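You operate a simulated robot arm through the tools that you are given. There is no shell and no other tool.

You are at the controls of a simulated robot arm. One attempt, no reset.

Task
Seal the bag at HIGH heat and stand it in the yellow crate.
Fine: the bag under the bar; switch the sealer off; leave the other bags. Set down upright: bag.
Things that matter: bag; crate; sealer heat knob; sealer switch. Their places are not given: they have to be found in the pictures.

Only the result counts: the job must be done as asked and must still hold three seconds after the hand-in. Knocking over, shifting, dropping, spilling or breaking anything else fails it. Lids that push on must go on centred and level and be pressed home; caps that screw on are set level and turned clockwise until they are tight.

Robot
A 7-joint arm with a fingered hand, fixed in place. Base frame: the origin is on the floor under the middle of its stand, x ahead of it, y to its left, z up; the work surface is at about z = 86. Units: cm, degrees, N and s.
With the tool pointing down near the work surface it reaches from about 42 to 88 cm from the base axis. Its first joint turns from -143.0 to 143.0 degrees. Payload 3 kg.
The tool frame sits at the grasp point between the pads (the TCP): z along the fingers, y along the line on which they close. The tips reach 2.6 cm beyond it. The gripper opens to 14.8 cm; its body begins 7.3 cm behind the TCP. The gripper is a hand of 3 fingers: y runs from the thumb to the fingers, the wrist lies at [0, 0, -22.9] in the tool frame.
Orientation is told as [roll, pitch, yaw] about the base's x, y, z axes, in that order, counted from this pose: with the fingers straight down and closing along the base's y, the tool's x points along the base's -x, its y along +y and its z along -z.

Tools
- The arm moves only by the tool apply_moves. Its argument "motion" is a list of rows, each an object (a shift or turn left out is 0) with "translation": the shift along the tool's x, y, z in units of 100 mm (1.0 is 100 mm), a list of three; "rot": the turn, a rotation vector about the tool's x, y, z in units of 180 degrees (1.0 is 180 degrees), a list of three. In form: [{"translation": [tx, ty, tz], "rot": [wx, wy, wz]}, ...]. A call has 1 to 20 rows; each row is the pose to reach, as a shift and turn from the pose commanded when the call began, along the tool's axes at that moment. A call with a number of a shift or a turn outside -1 to 1 is refused whole. Each row takes 0.2 s and may step no farther than 5 cm and 8.6 degrees from the row before; otherwise, the whole call is refused. Where a pose cannot be reached the arm comes as near as it can. A force on the tool above 50 N (or 10 N above the force at the start of the call, whichever is more), or a blocked arm, ends the call early, and 0.2 s more pass. In this call time passes only in rows, and 0.2 s behind the last. It gives the time, the measured TCP pose, the force on the tool (base axes), the opening and the grip force at its end, in the units of the frame above (readings bear some noise), with the torque about the TCP (base axes, N m) and any sound that the robot's microphone picked up, and new pictures: "show" is both (left out), scene, wrist or none.
- Cameras (640 x 400 px; columns grow to the right, rows downward): "scene" is fixed at [5.12, -64.73, 155.28]; the picture's right is [0.03, -1.00, 0.00], its down [-0.62, -0.02, -0.78] and it looks along [0.78, 0.03, -0.62] (base axes); focal length 260 px, centre (320, 200). "wrist" rides on the gripper at [6.7, -3.9, -9] in the tool frame; the picture's right is [0.50, 0.87, 0.00], its down [-0.66, 0.38, -0.65] and it looks along [-0.57, 0.33, 0.76] (tool axes); focal length 222 px, centre (320, 200).
- move_column(by): slides the trunk up (or, below 0, down) by that many cm; the arm rides with it, the base frame stays. It gives what a move gives, with no picture.
- curl_fingers(finger1, finger2, thumb_bend): sets how far each is bent, from 0 (flat) to 1 (curled in); at 0.3 the hand is open as for a grip, at 0.7 the pads meet at the TCP. One left out holds its place. A second passes; each finger stops where it meets its share of the squeeze, and holds until it gets a number again. It is the only way to open and close the hand. It gives what a move gives, with no picture; readings hold the bend of each and the force on the fingers (four entries, about 0 where the hand has none), thumb and palm.
- measure_at(camera, pixels): for up to 12 pixels [column, row] of the newest picture of that camera ("zoom" is the newest enlarged one), the place [x, y, z] in the base frame of the surface seen there, good to about 0.3 cm, but the place of the scene camera against the robot may be out by one fixed shift of up to 1.8 cm in any direction. No time passes.
- zoom(camera, box): a new picture of the part [left, top, right, bottom] of that camera's present view, enlarged. No time passes.
- sign_off(): hands the job in; it is judged then, once.

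Leave the gripper open and the arm clear of the work at the hand-in unless told otherwise.

The tools are called after "Request:" by a JSON object that holds its "op" and its "data". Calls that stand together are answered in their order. apply_moves: Moves the arm, as the interface text tells. Its arguments: {"type":"object","properties":{"motion":{"type":"array","items":{"type":"object","properties":{"translation":{"type":"array","items":{"type":"number"}},"rot":{"type":"array","items":{"type":"number"}}}}},"show":{"type":"string","enum":["both","scene","wrist","none"]}},"required":["motion"]} The other tools are called the same way: move_column (by) moves the trunk up or down; curl_fingers (finger1, finger2, thumb_bend) moves the fingers one by one; measure_at (camera, pixels) gives the place of the surface under pixels of a picture; zoom (camera, box) takes an enlarged picture of a part of a camera's view; sign_off () hands the job in.

At the start:

```text
t: 0.0
ee_pos: [73.73, -52.39, 131.57]
tool_rot: [0.1, -0.1, -0.1]
contact_force: [-0.1, -0.3, 0.6]
wrist_torque: [0.03, 0.01, 0.0]
finger_gap: 14.77
grip_force: 0.0
shape: jaw
bend: [0.3, 0.3, 0.3]
finger forces: [0.0, 0.1, 0.0, 0.0, 0.0, 0.1]
trunk travel left (down, up): [-72.9, 16.1]
```

scene: 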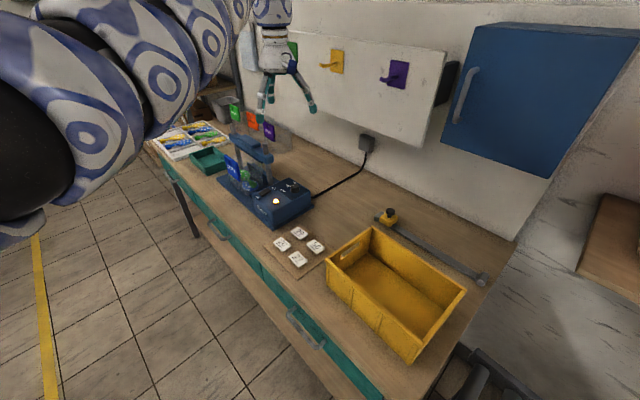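
wrist: 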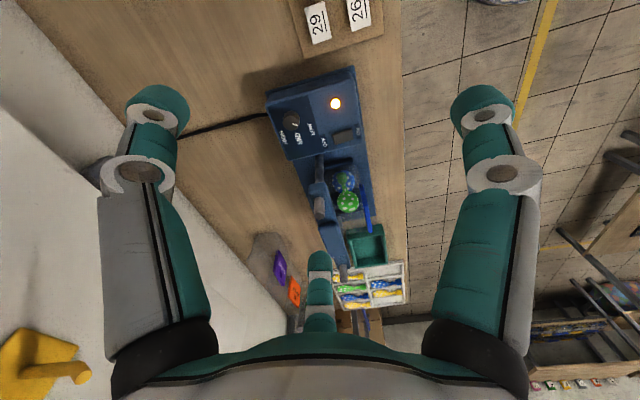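

I see the blue sealer near scene (265,190), with a knob, a lit lamp and a bag area, and the yellow crate at (395,290). I'll zoom in for detail first.

Request:
{"op": "zoom", "data": {"camera": "scene", "box": [200, 120, 330, 240]}}

Request:
{"op": "zoom", "data": {"camera": "wrist", "box": [250, 60, 420, 310]}}

```text
3.33 times, centred on (265, 180) of scene
```

zoom: 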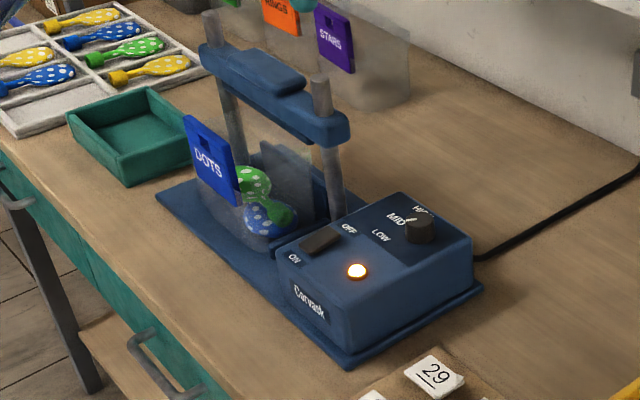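

```text
1.60 times, centred on (335, 185) of wrist
```

zoom: 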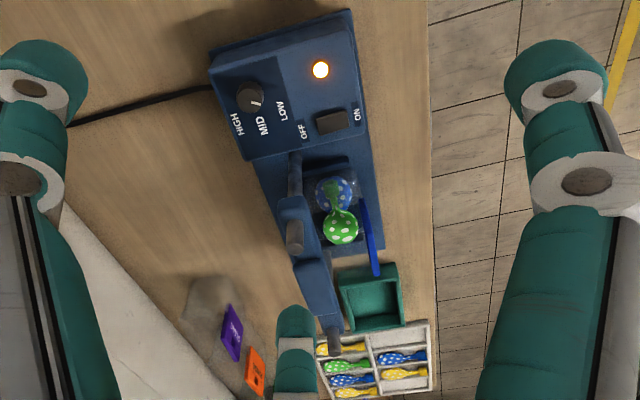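

The knob reads MID, the lamp is lit, and the DOTS bag stands on the sealer base. I'll zoom in closer on the bag, knob and bar.

Request:
{"op": "zoom", "data": {"camera": "scene", "box": [225, 135, 275, 185]}}

Request:
{"op": "zoom", "data": {"camera": "scene", "box": [250, 170, 320, 235]}}

Request:
{"op": "zoom", "data": {"camera": "wrist", "box": [260, 60, 380, 160]}}

Request:
{"op": "zoom", "data": {"camera": "wrist", "box": [290, 140, 410, 290]}}

Request:
{"op": "zoom", "data": {"camera": "scene", "box": [320, 200, 500, 370]}}

Request:
{"op": "zoom", "data": {"camera": "scene", "box": [140, 80, 300, 190]}}

```text
8.00 times, centred on (250, 160) of scene
```

zoom: 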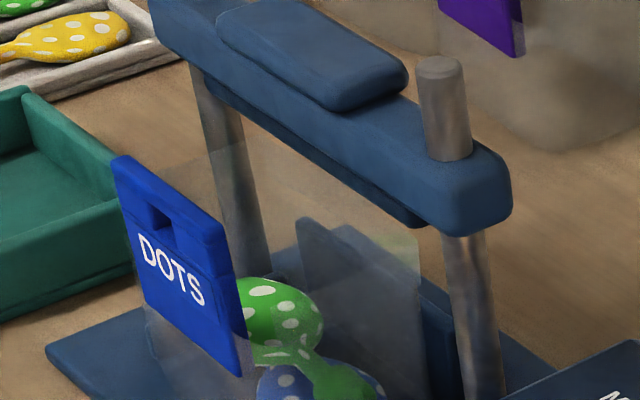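

```text
6.15 times, centred on (285, 202) of scene
```

zoom: 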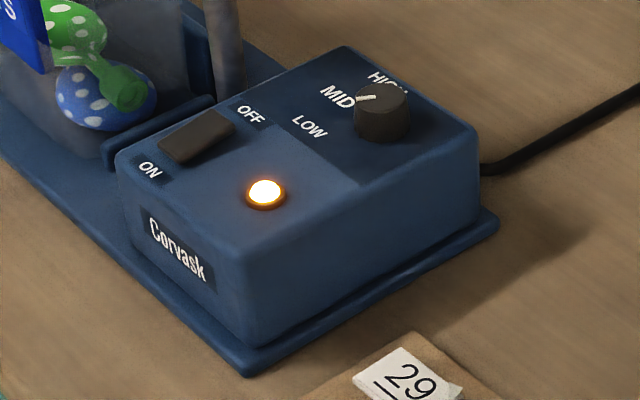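

```text
4.00 times, centred on (320, 110) of wrist
```

zoom: 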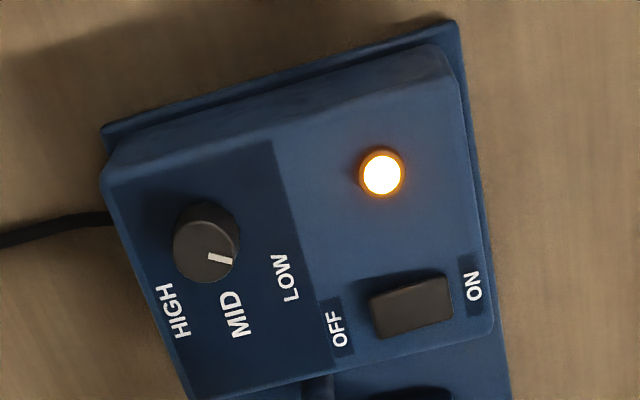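

```text
2.67 times, centred on (350, 215) of wrist
```

zoom: 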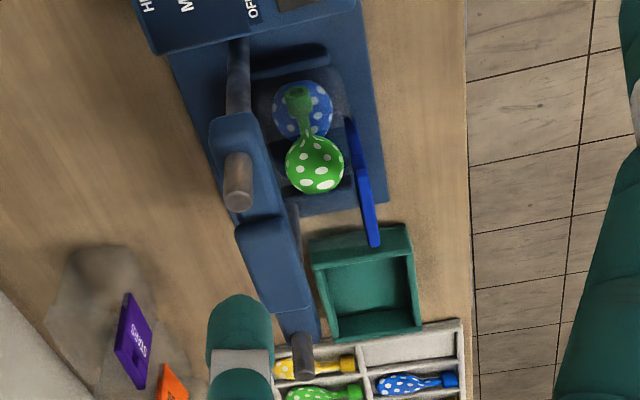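

```text
2.35 times, centred on (410, 285) of scene
```

zoom: 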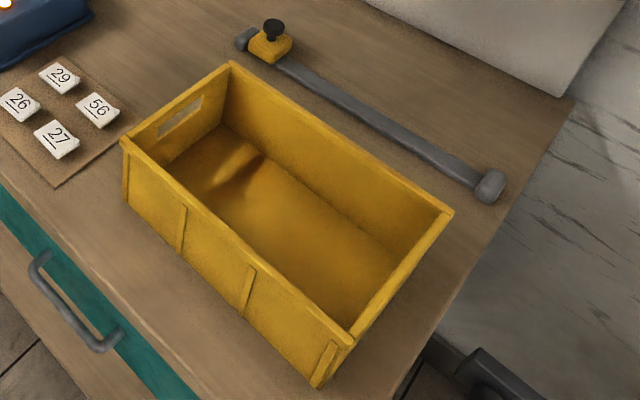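

```text
3.64 times, centred on (220, 135) of scene
```

zoom: 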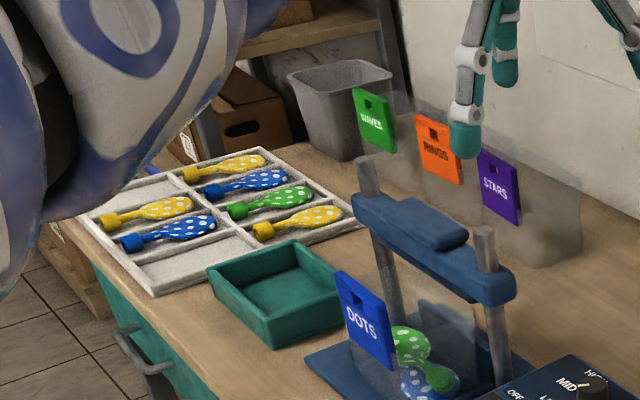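

Next I'll measure the main points in both cameras. That gives me positions and the fixed offset of the scene camera.

Request:
{"op": "measure_at", "data": {"camera": "wrist", "pixels": [[335, 104], [291, 119], [314, 124], [345, 134], [311, 100], [367, 200], [347, 200], [344, 182], [340, 230], [378, 255], [330, 198], [308, 199]]}}

Request:
{"op": "measure_at", "data": {"camera": "scene", "pixels": [[276, 202], [312, 187], [271, 191], [236, 167], [243, 171], [249, 162], [242, 145], [260, 140], [278, 148], [286, 156], [250, 178], [280, 150]]}}

```text
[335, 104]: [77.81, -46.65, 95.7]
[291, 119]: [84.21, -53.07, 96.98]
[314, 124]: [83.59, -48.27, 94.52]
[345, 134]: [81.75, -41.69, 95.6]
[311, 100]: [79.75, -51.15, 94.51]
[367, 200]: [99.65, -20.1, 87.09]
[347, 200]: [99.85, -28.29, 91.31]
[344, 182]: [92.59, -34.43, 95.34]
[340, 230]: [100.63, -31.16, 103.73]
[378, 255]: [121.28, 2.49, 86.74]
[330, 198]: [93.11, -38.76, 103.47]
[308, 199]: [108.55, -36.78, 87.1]
```

```text
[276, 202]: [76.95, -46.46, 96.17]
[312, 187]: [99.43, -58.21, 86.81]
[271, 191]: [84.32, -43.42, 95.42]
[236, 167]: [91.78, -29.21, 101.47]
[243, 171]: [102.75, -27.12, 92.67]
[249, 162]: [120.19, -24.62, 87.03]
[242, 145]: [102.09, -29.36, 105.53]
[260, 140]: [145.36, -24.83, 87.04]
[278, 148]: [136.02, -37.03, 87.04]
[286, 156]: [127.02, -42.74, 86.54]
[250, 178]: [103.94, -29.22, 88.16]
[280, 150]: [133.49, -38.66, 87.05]
```

The full-frame pixels are coarse, so I'll zoom on the bag in the scene view and measure on the enlarged picture.

Request:
{"op": "zoom", "data": {"camera": "scene", "box": [220, 130, 290, 200]}}

```text
5.71 times, centred on (255, 165) of scene
```

zoom: 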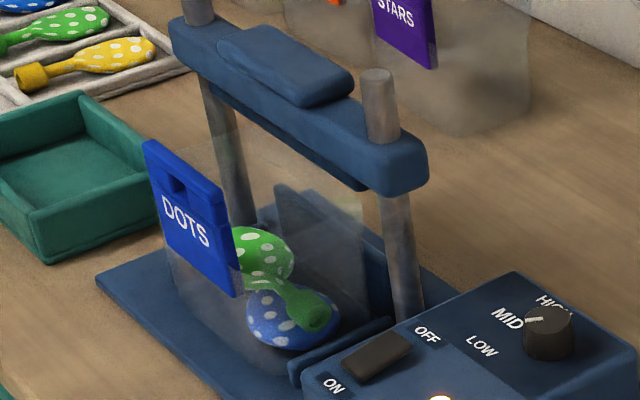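

Request:
{"op": "measure_at", "data": {"camera": "zoom", "pixels": [[148, 150], [228, 200], [165, 240], [232, 288], [185, 200], [230, 160], [360, 200], [360, 300], [200, 330], [310, 120], [300, 60], [400, 170]]}}

Request:
{"op": "measure_at", "data": {"camera": "zoom", "pixels": [[376, 74], [197, 15], [548, 315], [525, 320], [376, 350], [105, 280], [280, 330], [190, 270], [405, 300], [235, 200], [300, 250], [270, 365]]}}

```text
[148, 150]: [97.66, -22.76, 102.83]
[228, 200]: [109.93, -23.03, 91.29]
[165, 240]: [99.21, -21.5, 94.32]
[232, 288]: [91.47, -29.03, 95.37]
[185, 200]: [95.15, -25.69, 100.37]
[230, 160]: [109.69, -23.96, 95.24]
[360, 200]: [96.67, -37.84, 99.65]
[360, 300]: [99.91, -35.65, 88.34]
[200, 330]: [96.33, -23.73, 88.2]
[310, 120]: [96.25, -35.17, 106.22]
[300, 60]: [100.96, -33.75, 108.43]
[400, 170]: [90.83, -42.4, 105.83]
```

```text
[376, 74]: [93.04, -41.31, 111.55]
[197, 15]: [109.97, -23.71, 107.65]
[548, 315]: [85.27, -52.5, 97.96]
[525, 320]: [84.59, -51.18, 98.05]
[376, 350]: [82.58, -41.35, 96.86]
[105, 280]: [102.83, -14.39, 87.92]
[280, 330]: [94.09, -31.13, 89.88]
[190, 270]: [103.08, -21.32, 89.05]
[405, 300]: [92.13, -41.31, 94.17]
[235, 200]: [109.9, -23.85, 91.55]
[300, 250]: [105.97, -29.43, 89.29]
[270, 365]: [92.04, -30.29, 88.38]
```

The sealer's long axis runs about 45° in the base frame. I'll zoom on the knob panel in both views and measure the knob and labels.

Request:
{"op": "zoom", "data": {"camera": "wrist", "box": [270, 90, 350, 150]}}

Request:
{"op": "measure_at", "data": {"camera": "zoom", "pixels": [[230, 190], [240, 210], [180, 310], [278, 315], [350, 260], [430, 340], [560, 290], [620, 265], [520, 120], [505, 315], [575, 280], [228, 160]]}}

```text
6.67 times, centred on (310, 120) of wrist
```

zoom: 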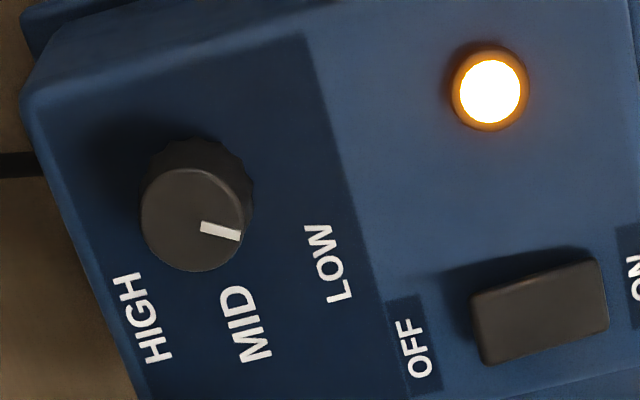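

```text
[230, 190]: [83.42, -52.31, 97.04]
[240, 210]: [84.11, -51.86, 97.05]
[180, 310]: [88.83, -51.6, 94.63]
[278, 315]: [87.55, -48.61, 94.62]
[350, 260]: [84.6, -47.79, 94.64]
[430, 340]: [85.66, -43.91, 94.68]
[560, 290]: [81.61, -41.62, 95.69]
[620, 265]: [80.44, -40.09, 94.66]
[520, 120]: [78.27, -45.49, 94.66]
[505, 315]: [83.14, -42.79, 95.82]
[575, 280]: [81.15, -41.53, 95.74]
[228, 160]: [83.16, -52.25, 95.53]
```

Request:
{"op": "measure_at", "data": {"camera": "zoom", "pixels": [[142, 318], [245, 323], [328, 262], [413, 348], [638, 275], [195, 218], [236, 235], [204, 227], [145, 215], [242, 215], [193, 268], [195, 175]]}}

Request:
{"op": "measure_at", "data": {"camera": "zoom", "pixels": [[475, 300], [485, 360], [605, 320], [598, 265], [540, 285], [540, 340], [540, 310], [490, 90], [250, 190], [150, 180], [190, 145], [40, 100]]}}

```text
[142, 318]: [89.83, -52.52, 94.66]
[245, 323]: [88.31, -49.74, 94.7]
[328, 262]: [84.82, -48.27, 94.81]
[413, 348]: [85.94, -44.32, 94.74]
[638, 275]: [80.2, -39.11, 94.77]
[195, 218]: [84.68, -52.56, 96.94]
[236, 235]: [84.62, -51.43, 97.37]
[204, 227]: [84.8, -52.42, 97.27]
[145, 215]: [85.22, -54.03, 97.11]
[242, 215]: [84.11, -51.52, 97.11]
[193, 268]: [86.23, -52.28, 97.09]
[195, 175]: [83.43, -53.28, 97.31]
```

```text
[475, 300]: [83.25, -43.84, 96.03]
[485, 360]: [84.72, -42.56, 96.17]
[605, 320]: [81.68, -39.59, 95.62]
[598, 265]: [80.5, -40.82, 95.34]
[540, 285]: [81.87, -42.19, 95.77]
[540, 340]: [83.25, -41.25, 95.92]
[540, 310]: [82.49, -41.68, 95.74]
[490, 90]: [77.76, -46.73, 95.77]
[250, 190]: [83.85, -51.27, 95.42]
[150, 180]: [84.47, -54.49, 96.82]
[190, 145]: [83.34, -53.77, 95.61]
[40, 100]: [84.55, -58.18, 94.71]
```

The pointer on the knob aims at LOW, about 91° in base terms. MID lies at about 46° and HIGH at about 1°, so the knob needs roughly 90° clockwise seen from above. I'll move the hand part way over the sealer to see the bag and bar close up, keeping well above the posts (tops at z≈111.5).

Request:
{"op": "apply_moves", "data": {"motion": [{"translation": [-0.1, 0.25, 0.15]}, {"translation": [-0.2, 0.5, 0.3]}, {"translation": [-0.3, 0.75, 0.5]}, {"translation": [-0.4, 1.0, 0.7]}], "show": "both"}}

```text
t: 1.0
ee_pos: [77.7, -45.79, 127.86]
tool_rot: [0.3, -0.1, -0.2]
contact_force: [0.0, -0.9, 0.1]
wrist_torque: [0.09, -0.06, -0.01]
finger_gap: 14.79
grip_force: 0.1
shape: jaw
bend: [0.3, 0.3, 0.3]
finger forces: [0.0, 0.0, 0.0, 0.0, 0.0, 0.0]
out of reach, approached as far as the arm can: row 1, 2, 3, 4
trunk travel left (down, up): [-72.9, 16.1]
```

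scene: 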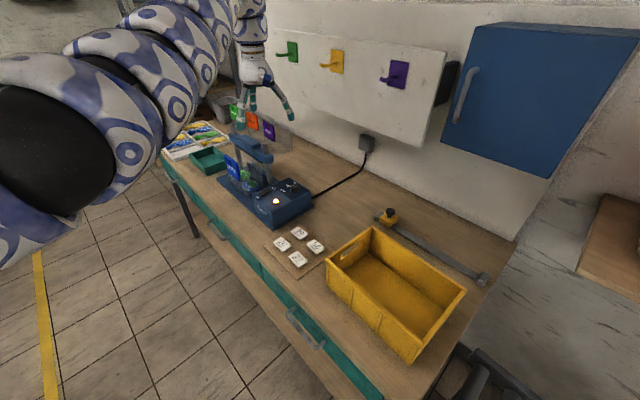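
wrist: 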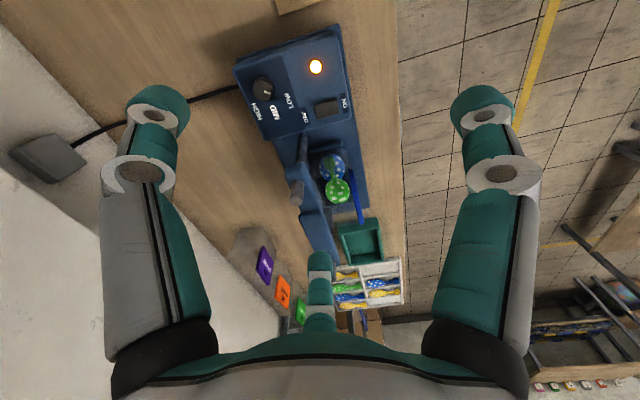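

With the tool straight down, the arm runs out at about r≈90 cm, so I'll need to tilt the tool outward and lower the trunk. First I'll zoom on the new wrist view to understand the bag.

Request:
{"op": "zoom", "data": {"camera": "wrist", "box": [270, 120, 400, 260]}}

Request:
{"op": "zoom", "data": {"camera": "wrist", "box": [300, 140, 370, 230]}}

```text
2.86 times, centred on (335, 190) of wrist
```

zoom: 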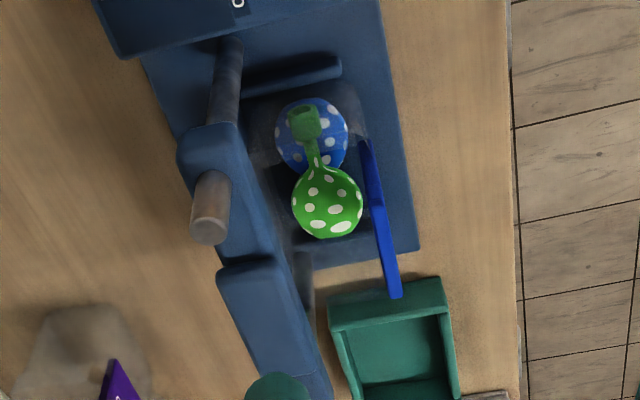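

```text
4.44 times, centred on (335, 185) of wrist
```

zoom: 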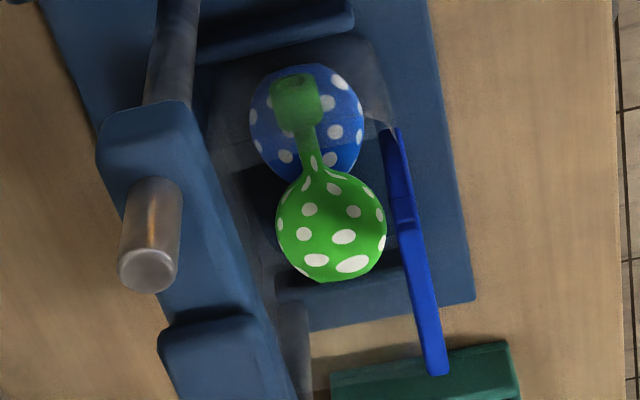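

The bag's shape is unclear because it is translucent. I'll zoom on it and on the other bags behind, which should share the same shape.

Request:
{"op": "zoom", "data": {"camera": "scene", "box": [225, 95, 300, 150]}}

Request:
{"op": "zoom", "data": {"camera": "wrist", "box": [225, 210, 325, 330]}}

Request:
{"op": "zoom", "data": {"camera": "scene", "box": [222, 135, 272, 195]}}

```text
7.27 times, centred on (262, 122) of scene
```

zoom: 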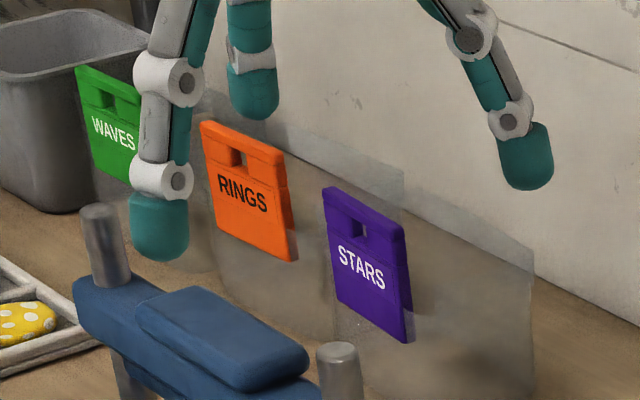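

```text
3.33 times, centred on (275, 270) of wrist
```

zoom: 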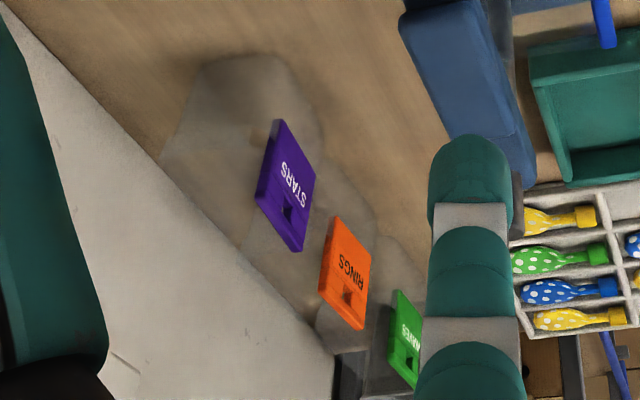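

```text
6.67 times, centred on (247, 165) of scene
```

zoom: 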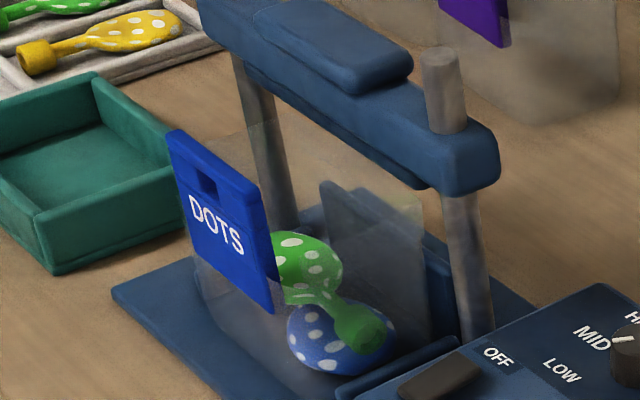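

I'll measure the crate now, since it's clearly visible in the scene view.

Request:
{"op": "zoom", "data": {"camera": "scene", "box": [320, 220, 480, 370]}}

Request:
{"op": "measure_at", "data": {"camera": "zoom", "pixels": [[38, 145], [170, 28], [350, 375], [490, 220], [300, 180], [180, 150], [330, 250], [380, 310], [40, 220], [330, 190], [100, 90], [260, 235]]}}

Request:
{"op": "measure_at", "data": {"camera": "scene", "pixels": [[335, 60], [395, 75], [365, 143], [388, 216], [482, 280], [290, 243], [315, 247], [297, 258], [299, 231], [248, 247], [470, 355], [180, 200]]}}

```text
2.67 times, centred on (400, 295) of scene
```

zoom: 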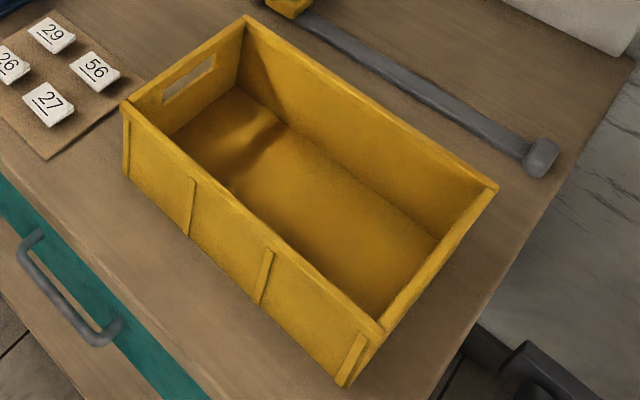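

```text
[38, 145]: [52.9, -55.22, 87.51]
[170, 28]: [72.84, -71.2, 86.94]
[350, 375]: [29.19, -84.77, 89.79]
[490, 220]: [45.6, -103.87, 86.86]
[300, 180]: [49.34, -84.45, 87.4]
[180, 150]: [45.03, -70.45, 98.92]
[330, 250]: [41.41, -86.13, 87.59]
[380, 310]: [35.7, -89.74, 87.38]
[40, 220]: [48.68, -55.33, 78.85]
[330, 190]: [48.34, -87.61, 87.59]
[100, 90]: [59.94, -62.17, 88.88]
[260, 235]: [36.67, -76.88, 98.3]
```

```text
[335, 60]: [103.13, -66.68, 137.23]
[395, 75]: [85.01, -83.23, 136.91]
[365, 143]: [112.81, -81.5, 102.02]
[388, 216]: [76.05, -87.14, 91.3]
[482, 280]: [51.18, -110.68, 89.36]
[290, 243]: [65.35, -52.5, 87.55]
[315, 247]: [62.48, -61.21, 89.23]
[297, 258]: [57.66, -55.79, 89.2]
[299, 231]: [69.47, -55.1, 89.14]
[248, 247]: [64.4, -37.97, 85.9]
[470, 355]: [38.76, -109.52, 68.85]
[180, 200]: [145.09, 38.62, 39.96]
```

Request:
{"op": "measure_at", "data": {"camera": "zoom", "pixels": [[247, 20], [126, 106], [378, 332], [490, 187], [240, 90], [175, 135], [430, 235], [372, 310], [370, 105], [250, 215], [185, 60], [440, 260]]}}

Request:
{"op": "measure_at", "data": {"camera": "wrist", "pixels": [[315, 67], [262, 85], [328, 105], [300, 195], [284, 292], [262, 262], [60, 155], [341, 190], [345, 245], [330, 165], [363, 205], [353, 172]]}}

```text
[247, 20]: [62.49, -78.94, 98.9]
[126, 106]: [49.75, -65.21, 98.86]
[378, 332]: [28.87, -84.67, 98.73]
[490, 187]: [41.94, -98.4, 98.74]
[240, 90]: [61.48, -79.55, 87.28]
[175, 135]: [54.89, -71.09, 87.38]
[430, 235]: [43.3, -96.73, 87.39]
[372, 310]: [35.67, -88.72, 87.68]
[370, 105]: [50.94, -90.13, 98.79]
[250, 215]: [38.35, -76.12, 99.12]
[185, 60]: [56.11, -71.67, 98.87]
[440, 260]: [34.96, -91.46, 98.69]
```

```text
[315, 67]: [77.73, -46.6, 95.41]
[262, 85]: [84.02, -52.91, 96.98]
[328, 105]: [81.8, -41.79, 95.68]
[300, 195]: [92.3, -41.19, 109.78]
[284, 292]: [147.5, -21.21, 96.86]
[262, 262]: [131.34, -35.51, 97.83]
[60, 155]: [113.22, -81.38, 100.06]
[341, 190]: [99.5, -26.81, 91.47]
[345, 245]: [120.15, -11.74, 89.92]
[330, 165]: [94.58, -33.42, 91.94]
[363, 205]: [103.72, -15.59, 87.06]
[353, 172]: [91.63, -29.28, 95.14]
```

Crate interior: floor z≈87.4, rim z≈98.8, centre about (46,-82). To reach the knob at (84.7,-52.6) I need an outward tilt, so I'll pitch the tool 35° in place and see how the arm behaves.

Request:
{"op": "apply_moves", "data": {"motion": [{"rot": [0, -0.039, 0]}, {"rot": [0, -0.078, 0]}, {"rot": [0, -0.117, 0]}, {"rot": [0, -0.156, 0]}, {"rot": [0, -0.194, 0]}], "show": "both"}}

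```text
t: 2.4
ee_pos: [85.81, -45.19, 144.63]
tool_rot: [-31.7, -23.6, 25.7]
contact_force: [-0.5, 0.8, -0.3]
wrist_torque: [-0.02, 0.02, -0.02]
finger_gap: 14.8
grip_force: 0.0
shape: jaw
bend: [0.3, 0.3, 0.3]
finger forces: [0.0, 0.1, 0.1, 0.0, 0.0, 0.1]
out of reach, approached as far as the arm can: row 1, 2, 3, 4, 5
trunk travel left (down, up): [-72.9, 16.1]
stopped in row 5: the arm was blocked; the commanded pose is now the measured one
```

scene: 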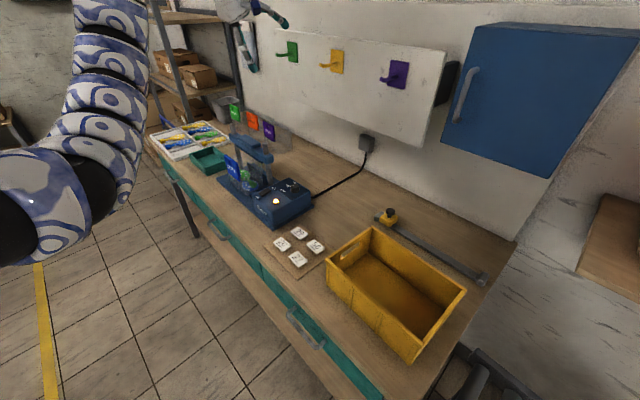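
wrist: 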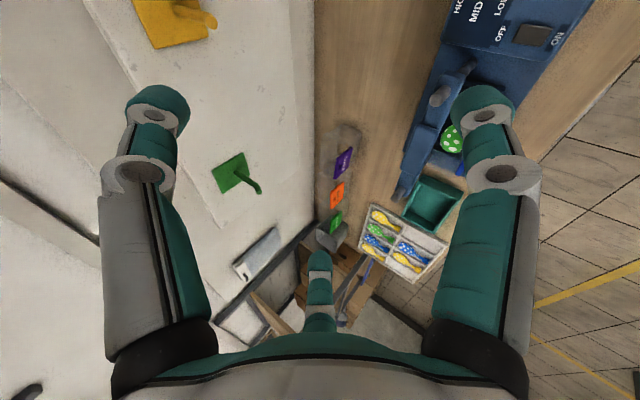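

The arm settled oddly: it tilted radially by about 39°, with the TCP at (85.8,-45.2,144.6). It's clear of everything at that height, so I'll lower the trunk 20 cm to bring the shoulder nearer the working height. The fingertips stay above z≈120.

Request:
{"op": "move_column", "data": {"by": -20}}

```text
t: 4.6
ee_pos: [85.73, -45.31, 124.75]
tool_rot: [-31.7, -23.7, 25.8]
contact_force: [0.0, 0.4, -0.1]
wrist_torque: [0.05, -0.03, 0.04]
finger_gap: 14.79
grip_force: 0.1
shape: jaw
bend: [0.3, 0.3, 0.3]
finger forces: [0.1, 0.0, 0.0, 0.0, 0.1, 0.0]
trunk travel left (down, up): [-52.9, 36.1]
```

The current tool axis points radially outward at about 39° from vertical, but the closing axis isn't level. I'll roll about the tool axis by +50° so the closing line is horizontal.

Request:
{"op": "apply_moves", "data": {"motion": [{"rot": [0, 0, 0.0464]}, {"rot": [0, 0, 0.0928]}, {"rot": [0, 0, 0.1392]}, {"rot": [0, 0, 0.1856]}, {"rot": [0, 0, 0.232]}, {"rot": [0, 0, 0.278]}], "show": "both"}}

```text
t: 6.0
ee_pos: [85.68, -45.32, 124.62]
tool_rot: [0.0, -38.9, -31.2]
contact_force: [0.2, 0.0, 0.3]
wrist_torque: [-0.01, 0.03, 0.01]
finger_gap: 14.8
grip_force: 0.1
shape: jaw
bend: [0.3, 0.3, 0.3]
finger forces: [0.1, 0.0, 0.0, 0.0, 0.0, 0.1]
trunk travel left (down, up): [-52.9, 36.1]
```

scene: 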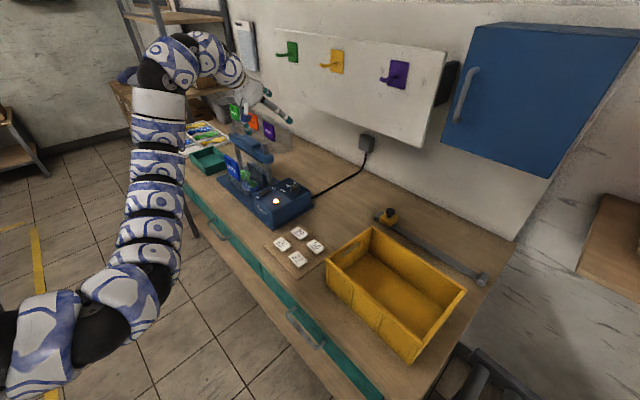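
wrist: 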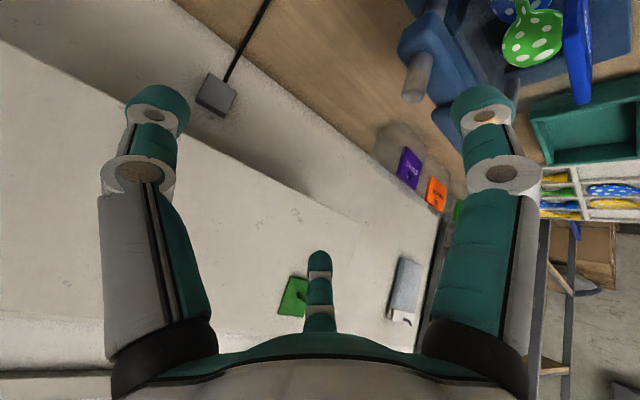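

That worked exactly: rot is [0,-38.9,-31.2]. The TCP sits at the wrist picture's centre, so the knob should appear there as I come over it. I'll move above the knob at about z=116.

Request:
{"op": "apply_moves", "data": {"motion": [{"translation": [0.104, -0.225, 0.284]}, {"translation": [0.208, -0.45, 0.568]}, {"translation": [0.312, -0.676, 0.853]}], "show": "both"}}

```text
t: 6.8
ee_pos: [84.33, -52.67, 116.13]
tool_rot: [-0.2, -38.7, -31.0]
contact_force: [0.8, 0.1, -0.1]
wrist_torque: [0.0, -0.01, 0.0]
finger_gap: 14.79
grip_force: 0.1
shape: jaw
bend: [0.3, 0.3, 0.3]
finger forces: [0.0, 0.0, 0.0, 0.0, 0.1, 0.1]
trunk travel left (down, up): [-52.9, 36.1]
```

scene: 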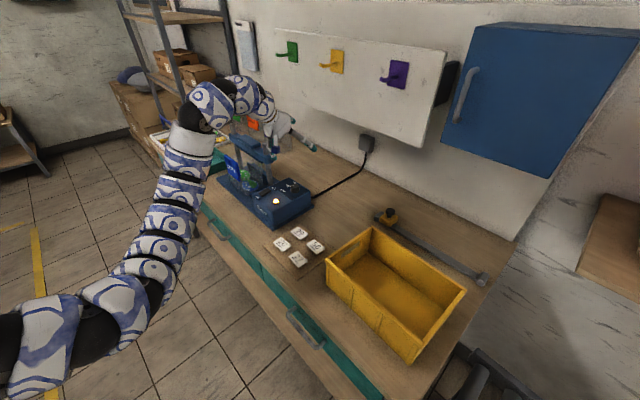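
wrist: 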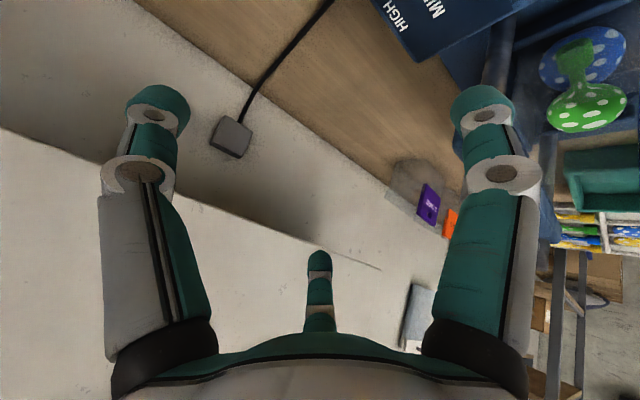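

Clear so far. I'll pre-close the fingers partway to 0.52 so they fit around the 2.8 cm knob with room to the post.

Request:
{"op": "curl_fingers", "data": {"finger1": 0.52, "finger2": 0.52, "thumb_bend": 0.52}}

Request:
{"op": "apply_moves", "data": {"motion": [{"translation": [0.15, 0, 0.2]}, {"translation": [0.36, 0.0, 0.42]}], "show": "both"}}

```text
t: 7.8
ee_pos: [84.46, -52.38, 116.1]
tool_rot: [-0.2, -38.8, -31.0]
contact_force: [0.1, 0.9, -0.3]
wrist_torque: [-0.02, 0.01, -0.01]
finger_gap: 5.61
grip_force: 0.0
shape: fingers
bend: [0.52, 0.52, 0.52]
finger forces: [0.0, 0.1, 0.0, 0.0, 0.0, 0.0]
trunk travel left (down, up): [-52.9, 36.1]
```

```text
t: 8.4
ee_pos: [84.35, -52.74, 110.69]
tool_rot: [-0.2, -38.8, -31.0]
contact_force: [-0.6, 0.0, 0.2]
wrist_torque: [-0.06, -0.01, -0.03]
finger_gap: 5.57
grip_force: 0.1
shape: fingers
bend: [0.52, 0.52, 0.52]
finger forces: [0.0, 0.0, 0.0, 0.0, 0.0, 0.0]
trunk travel left (down, up): [-52.9, 36.1]
```

scene: 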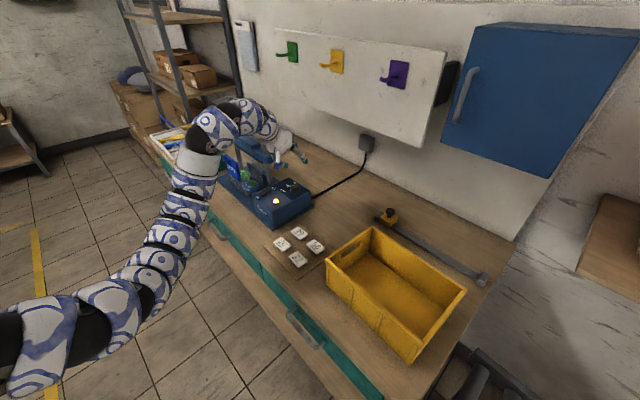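
wrist: 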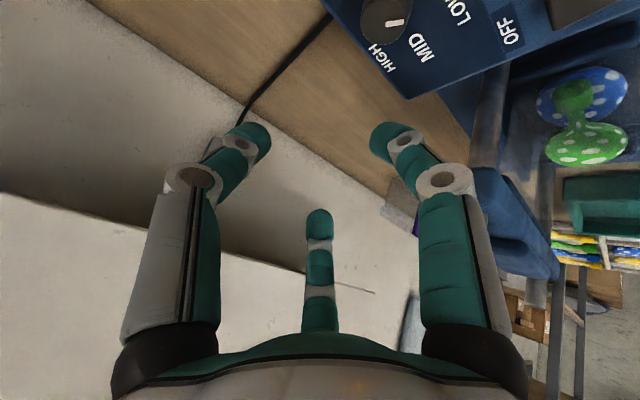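

The hand turns out to be a 120° three-finger centric gripper, so a smaller tilt suits the knob better. I'll raise 12 cm, cut the tilt to about 25°, then lower the trunk to keep that in reach.

Request:
{"op": "apply_moves", "data": {"motion": [{"translation": [-0.25, 0, -0.31]}, {"translation": [-0.5, 0, -0.62]}, {"translation": [-0.75, 0, -0.93]}, {"translation": [-0.75, 0, -0.93], "rot": [0, 0.038, 0]}, {"translation": [-0.75, 0, -0.93], "rot": [0, 0.0767, 0]}], "show": "none"}}

Request:
{"op": "move_column", "data": {"by": -12}}

```text
t: 9.6
ee_pos: [84.52, -52.74, 121.72]
tool_rot: [0.8, -24.3, -31.6]
contact_force: [0.6, -1.2, 4.7]
wrist_torque: [0.1, 0.16, 0.03]
finger_gap: 5.58
grip_force: 0.0
shape: fingers
bend: [0.52, 0.52, 0.52]
finger forces: [0.0, 0.1, 0.0, 0.0, 0.0, 0.0]
trunk travel left (down, up): [-52.9, 36.1]
```

```text
t: 11.1
ee_pos: [84.52, -52.51, 110.75]
tool_rot: [-0.2, -25.0, -31.1]
contact_force: [-0.4, -0.1, -0.1]
wrist_torque: [-0.01, 0.0, -0.02]
finger_gap: 5.57
grip_force: 0.1
shape: fingers
bend: [0.52, 0.52, 0.52]
finger forces: [0.0, 0.0, 0.1, 0.1, 0.0, 0.0]
trunk travel left (down, up): [-40.9, 48.1]
```

It reached 25° without trouble. I'll try reducing the tilt further to about 19° and look.

Request:
{"op": "apply_moves", "data": {"motion": [{"rot": [0, 0.017, 0]}, {"rot": [0, 0.034, 0]}], "show": "both"}}

```text
t: 11.7
ee_pos: [84.46, -52.73, 110.72]
tool_rot: [-0.1, -18.8, -31.1]
contact_force: [-0.7, -0.1, 0.0]
wrist_torque: [0.03, 0.03, -0.01]
finger_gap: 5.57
grip_force: 0.2
shape: fingers
bend: [0.52, 0.52, 0.52]
finger forces: [0.0, 0.0, 0.0, 0.0, 0.0, 0.1]
trunk travel left (down, up): [-40.9, 48.1]
```

scene: 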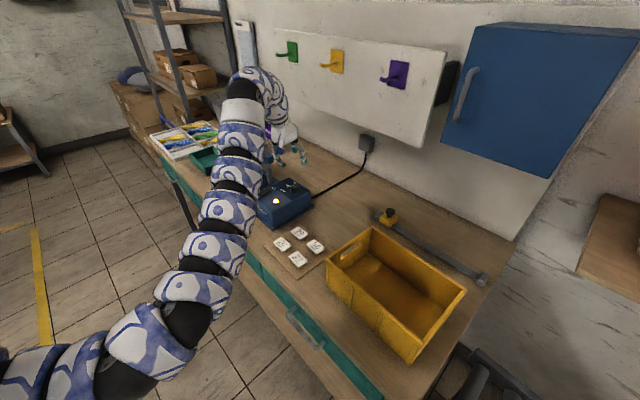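
wrist: 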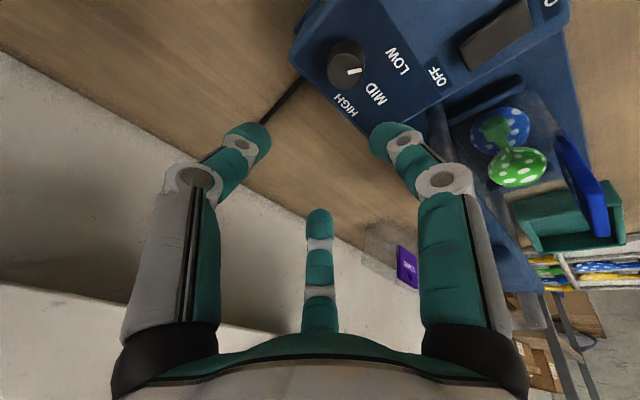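

Tilt is now 18.8° and in reach. The knob is in the wrist view at about (346,65), so I'll zoom there to measure its centre accurately.

Request:
{"op": "zoom", "data": {"camera": "wrist", "box": [300, 20, 460, 120]}}

Request:
{"op": "measure_at", "data": {"camera": "zoom", "pixels": [[200, 195], [145, 195], [200, 140], [250, 175], [205, 230], [240, 200], [180, 345], [305, 290], [390, 160], [540, 220], [215, 207], [235, 203]]}}

```text
4.00 times, centred on (380, 70) of wrist
```

zoom: 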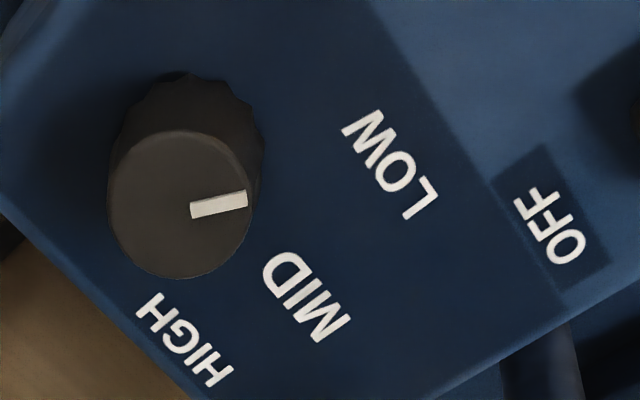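

```text
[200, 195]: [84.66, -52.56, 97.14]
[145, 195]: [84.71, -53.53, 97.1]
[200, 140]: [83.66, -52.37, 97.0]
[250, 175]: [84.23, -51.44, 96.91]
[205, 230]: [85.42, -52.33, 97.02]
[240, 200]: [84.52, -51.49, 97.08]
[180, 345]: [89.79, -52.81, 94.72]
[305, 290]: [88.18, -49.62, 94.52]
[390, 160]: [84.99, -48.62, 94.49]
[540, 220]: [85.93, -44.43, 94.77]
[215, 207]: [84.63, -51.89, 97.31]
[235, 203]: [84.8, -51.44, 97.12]
```

Knob centre is about (84.8,-52.75), top z≈97.1, panel z≈94.65. Next I pre-roll the tool -45° about its own axis, so that a later +90° roll (clockwise from above) turns the knob from LOW to HIGH. I'm also setting the bend to 0.58.

Request:
{"op": "apply_moves", "data": {"motion": [{"rot": [0, 0, -0.0417]}, {"rot": [0, 0, -0.0833]}, {"rot": [0, 0, -0.125]}, {"rot": [0, 0, -0.1667]}, {"rot": [0, 0, -0.2083]}, {"rot": [0, 0, -0.25]}], "show": "none"}}

Request:
{"op": "curl_fingers", "data": {"finger1": 0.58, "finger2": 0.58, "thumb_bend": 0.58}}

```text
t: 13.1
ee_pos: [84.64, -52.61, 110.7]
tool_rot: [-13.7, -13.1, 15.6]
contact_force: [-0.2, -0.1, -0.5]
wrist_torque: [-0.03, 0.02, 0.02]
finger_gap: 5.56
grip_force: 0.0
shape: fingers
bend: [0.52, 0.52, 0.52]
finger forces: [0.0, 0.0, 0.0, 0.1, 0.0, 0.0]
trunk travel left (down, up): [-40.9, 48.1]
```

```text
t: 14.1
ee_pos: [84.53, -52.66, 110.8]
tool_rot: [-13.6, -13.2, 15.5]
contact_force: [0.1, 0.0, 0.0]
wrist_torque: [-0.03, -0.01, -0.01]
finger_gap: 3.97
grip_force: 0.1
shape: fingers
bend: [0.57, 0.57, 0.57]
finger forces: [0.1, 0.1, 0.2, 0.1, 0.0, 0.0]
trunk travel left (down, up): [-40.9, 48.1]
```

Gap is 3.97 cm. Descending to about z=103 over the knob and checking with the wrist camera before surrounding it.

Request:
{"op": "apply_moves", "data": {"motion": [{"translation": [0.11, 0.112, 0.355]}, {"translation": [0.221, 0.225, 0.711]}], "show": "wrist"}}

```text
t: 14.7
ee_pos: [84.09, -52.09, 102.86]
tool_rot: [-13.6, -13.1, 15.5]
contact_force: [0.9, 0.0, 0.5]
wrist_torque: [0.04, 0.0, 0.03]
finger_gap: 4.0
grip_force: 0.1
shape: fingers
bend: [0.57, 0.57, 0.57]
finger forces: [0.0, 0.0, 0.0, 0.0, 0.0, 0.0]
trunk travel left (down, up): [-40.9, 48.1]
```

wrist: 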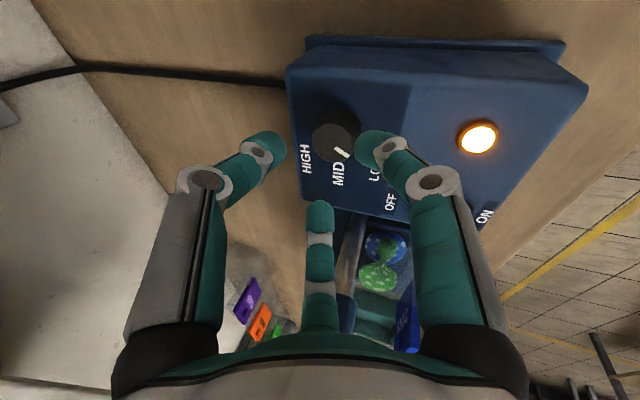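

The knob sits between the three fingertips as planned. I'll go down another 2.2 cm to z≈100.6.

Request:
{"op": "apply_moves", "data": {"motion": [{"translation": [0.03, 0.019, 0.104]}, {"translation": [0.063, 0.038, 0.208]}], "show": "wrist"}}

```text
t: 15.3
ee_pos: [83.77, -52.56, 100.71]
tool_rot: [-13.7, -13.1, 15.5]
contact_force: [0.1, -0.1, 0.0]
wrist_torque: [0.02, -0.01, -0.01]
finger_gap: 3.95
grip_force: 0.0
shape: fingers
bend: [0.57, 0.57, 0.57]
finger forces: [0.1, 0.0, 0.1, 0.0, 0.0, 0.0]
trunk travel left (down, up): [-40.9, 48.1]
```

wrist: 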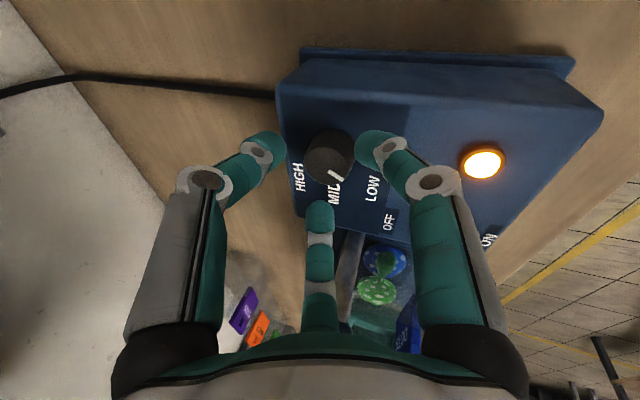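

The knob is centred between the tips. I'll close slightly to 0.61 and lower another 1 cm while watching the force.

Request:
{"op": "curl_fingers", "data": {"finger1": 0.61, "finger2": 0.61, "thumb_bend": 0.61}}

Request:
{"op": "apply_moves", "data": {"motion": [{"translation": [0.011, 0.011, 0.047]}, {"translation": [0.023, 0.023, 0.095]}], "show": "wrist"}}

```text
t: 16.3
ee_pos: [83.76, -52.58, 100.83]
tool_rot: [-13.5, -13.2, 15.5]
contact_force: [-0.1, 0.0, -0.1]
wrist_torque: [0.02, 0.0, 0.0]
finger_gap: 2.67
grip_force: 0.1
shape: fingers
bend: [0.61, 0.61, 0.61]
finger forces: [0.0, 0.0, 0.0, 0.0, 0.1, 0.0]
trunk travel left (down, up): [-40.9, 48.1]
```

```text
t: 16.9
ee_pos: [83.83, -52.6, 99.76]
tool_rot: [-13.7, -13.3, 15.5]
contact_force: [-0.1, 0.9, 0.8]
wrist_torque: [-0.04, -0.02, -0.03]
finger_gap: 2.72
grip_force: 0.4
shape: fingers
bend: [0.61, 0.61, 0.61]
finger forces: [0.0, 0.2, 0.0, 0.0, 0.1, 0.1]
trunk travel left (down, up): [-40.9, 48.1]
```

wrist: 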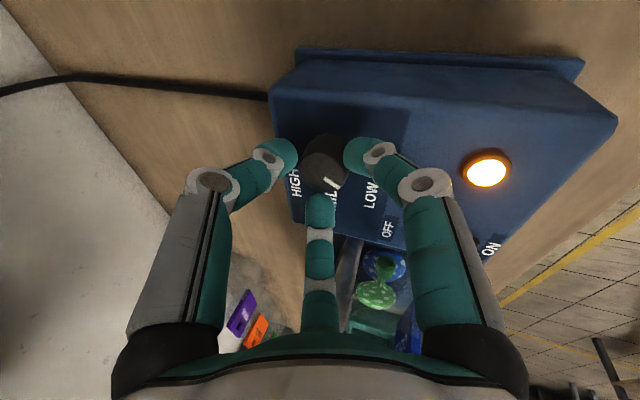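

Request:
{"op": "zoom", "data": {"camera": "wrist", "box": [240, 100, 400, 240]}}

```text
2.86 times, centred on (320, 170) of wrist
```

zoom: 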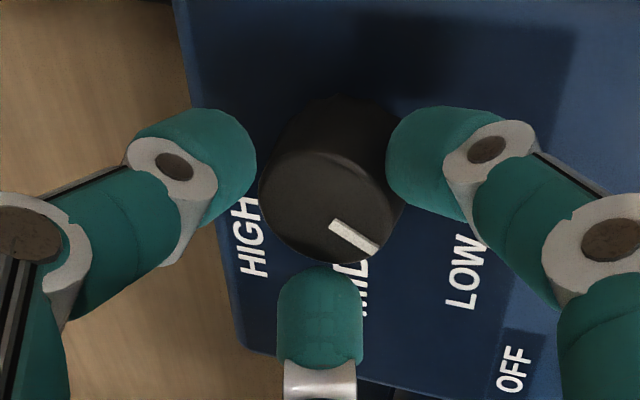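

The knob sits between all three tips. Lowering 0.4 cm more for a better hold, then closing to grip.

Request:
{"op": "apply_moves", "data": {"motion": [{"translation": [0.009, 0.009, 0.038]}], "show": "none"}}

Request:
{"op": "curl_fingers", "data": {"finger1": 0.68, "finger2": 0.68, "thumb_bend": 0.68}}

```text
t: 17.3
ee_pos: [83.85, -52.44, 99.5]
tool_rot: [-13.7, -13.2, 15.5]
contact_force: [0.6, 1.6, 6.0]
wrist_torque: [0.07, -0.17, 0.0]
finger_gap: 2.7
grip_force: 2.6
shape: fingers
bend: [0.61, 0.6, 0.61]
finger forces: [0.1, 5.2, 0.0, 0.1, 0.1, 0.1]
trunk travel left (down, up): [-40.9, 48.1]
```

```text
t: 18.3
ee_pos: [83.67, -52.42, 99.44]
tool_rot: [-13.7, -13.2, 15.5]
contact_force: [2.8, 4.8, 9.5]
wrist_torque: [0.11, -0.26, 0.07]
finger_gap: 1.51
grip_force: 9.0
shape: fingers
bend: [0.63, 0.61, 0.67]
finger forces: [3.7, 11.5, 0.0, 0.0, 4.3, 0.1]
trunk travel left (down, up): [-40.9, 48.1]
```

All three digits are in contact, but there is 9.5 N upward. I'll ease up 0.2 cm and look.

Request:
{"op": "apply_moves", "data": {"motion": [{"translation": [-0.005, -0.005, -0.019]}], "show": "wrist"}}

Request:
{"op": "zoom", "data": {"camera": "wrist", "box": [240, 100, 400, 240]}}

```text
t: 18.7
ee_pos: [83.86, -52.48, 99.53]
tool_rot: [-13.8, -13.0, 15.5]
contact_force: [0.7, 4.6, 3.4]
wrist_torque: [0.14, -0.1, 0.0]
finger_gap: 1.5
grip_force: 6.5
shape: fingers
bend: [0.63, 0.61, 0.67]
finger forces: [3.7, 7.4, 0.0, 0.1, 1.9, 0.0]
trunk travel left (down, up): [-40.9, 48.1]
```

wrist: 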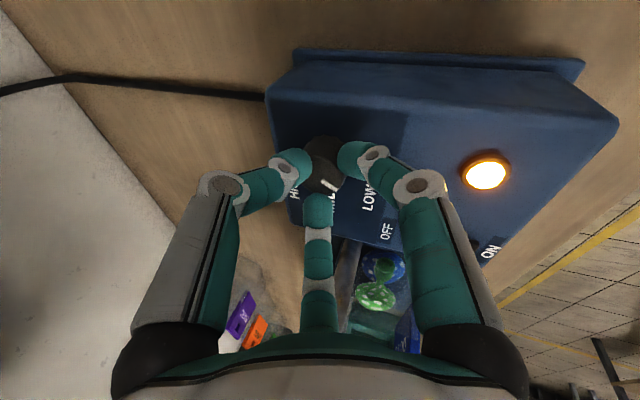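

```text
2.86 times, centred on (320, 170) of wrist
```

zoom: 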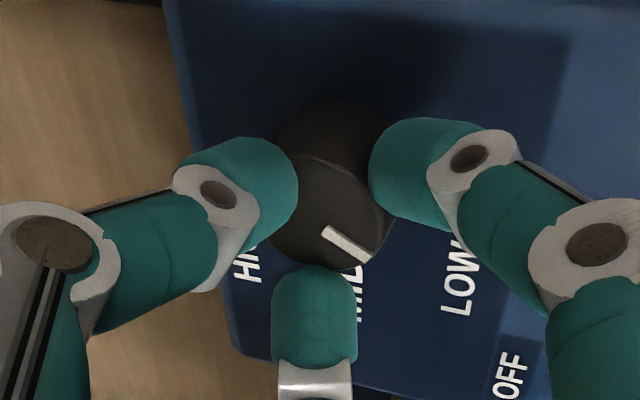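

The grip looks good, so I'll rotate +15° about the tool axis as a test and check that the pointer follows.

Request:
{"op": "apply_moves", "data": {"motion": [{"rot": [0, 0, 0.028]}, {"rot": [0, 0, 0.056]}, {"rot": [0, 0, 0.0833]}], "show": "wrist"}}

Request:
{"op": "zoom", "data": {"camera": "wrist", "box": [240, 100, 400, 240]}}

```text
t: 19.5
ee_pos: [83.82, -52.48, 99.57]
tool_rot: [-9.8, -16.2, 0.2]
contact_force: [0.1, 2.1, 4.7]
wrist_torque: [0.04, -0.15, 0.06]
finger_gap: 1.43
grip_force: 10.3
shape: fingers
bend: [0.63, 0.64, 0.67]
finger forces: [4.2, 13.3, 0.1, 0.1, 3.3, 0.1]
trunk travel left (down, up): [-40.9, 48.1]
```

wrist: 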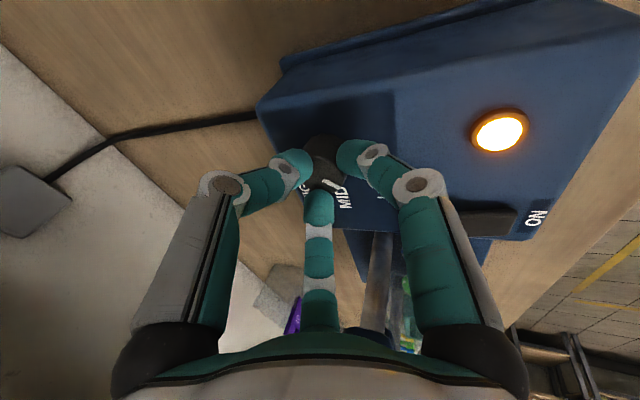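

```text
2.86 times, centred on (320, 170) of wrist
```

zoom: 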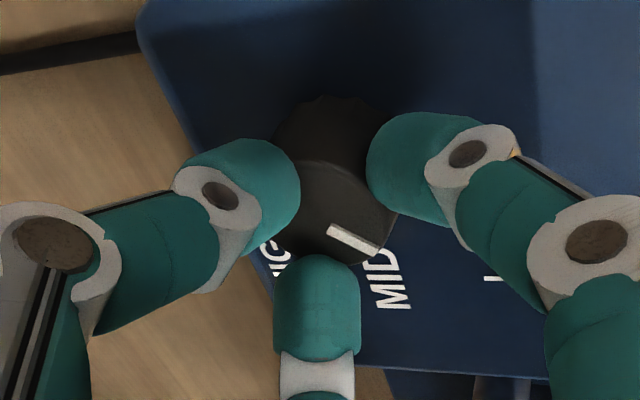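

The pointer follows the hand and the panel has turned beneath it. Continuing with another 30°.

Request:
{"op": "apply_moves", "data": {"motion": [{"rot": [0, 0, 0.0417]}, {"rot": [0, 0, 0.0833]}, {"rot": [0, 0, 0.125]}, {"rot": [0, 0, 0.1667]}], "show": "wrist"}}

Request:
{"op": "zoom", "data": {"camera": "wrist", "box": [240, 100, 400, 240]}}

```text
t: 20.5
ee_pos: [83.82, -52.58, 99.54]
tool_rot: [0.0, -19.0, -31.3]
contact_force: [-4.3, 0.6, 7.4]
wrist_torque: [-0.2, 0.08, 0.04]
finger_gap: 1.47
grip_force: 8.5
shape: fingers
bend: [0.62, 0.68, 0.68]
finger forces: [5.0, 0.7, 0.0, 0.0, 12.3, 0.0]
trunk travel left (down, up): [-40.9, 48.1]
```

wrist: 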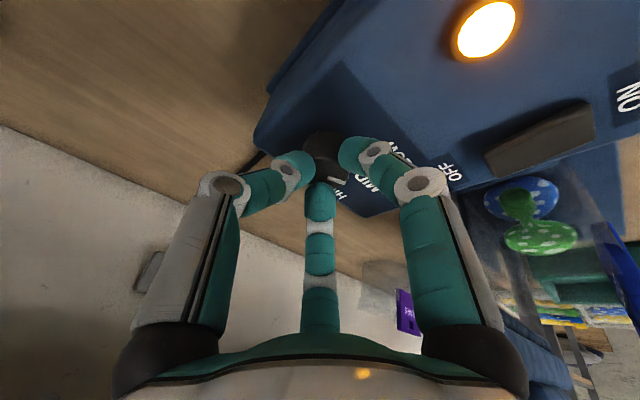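

```text
2.86 times, centred on (320, 170) of wrist
```

zoom: 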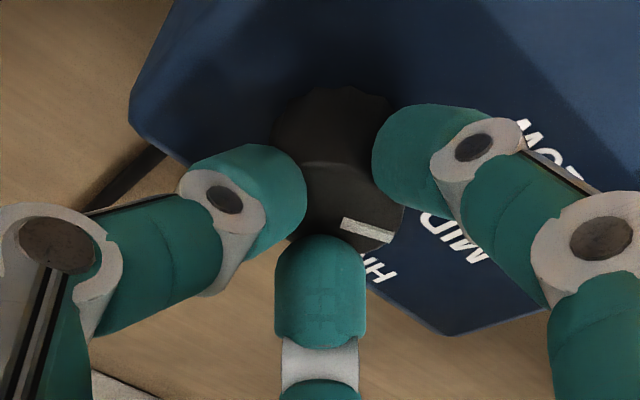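

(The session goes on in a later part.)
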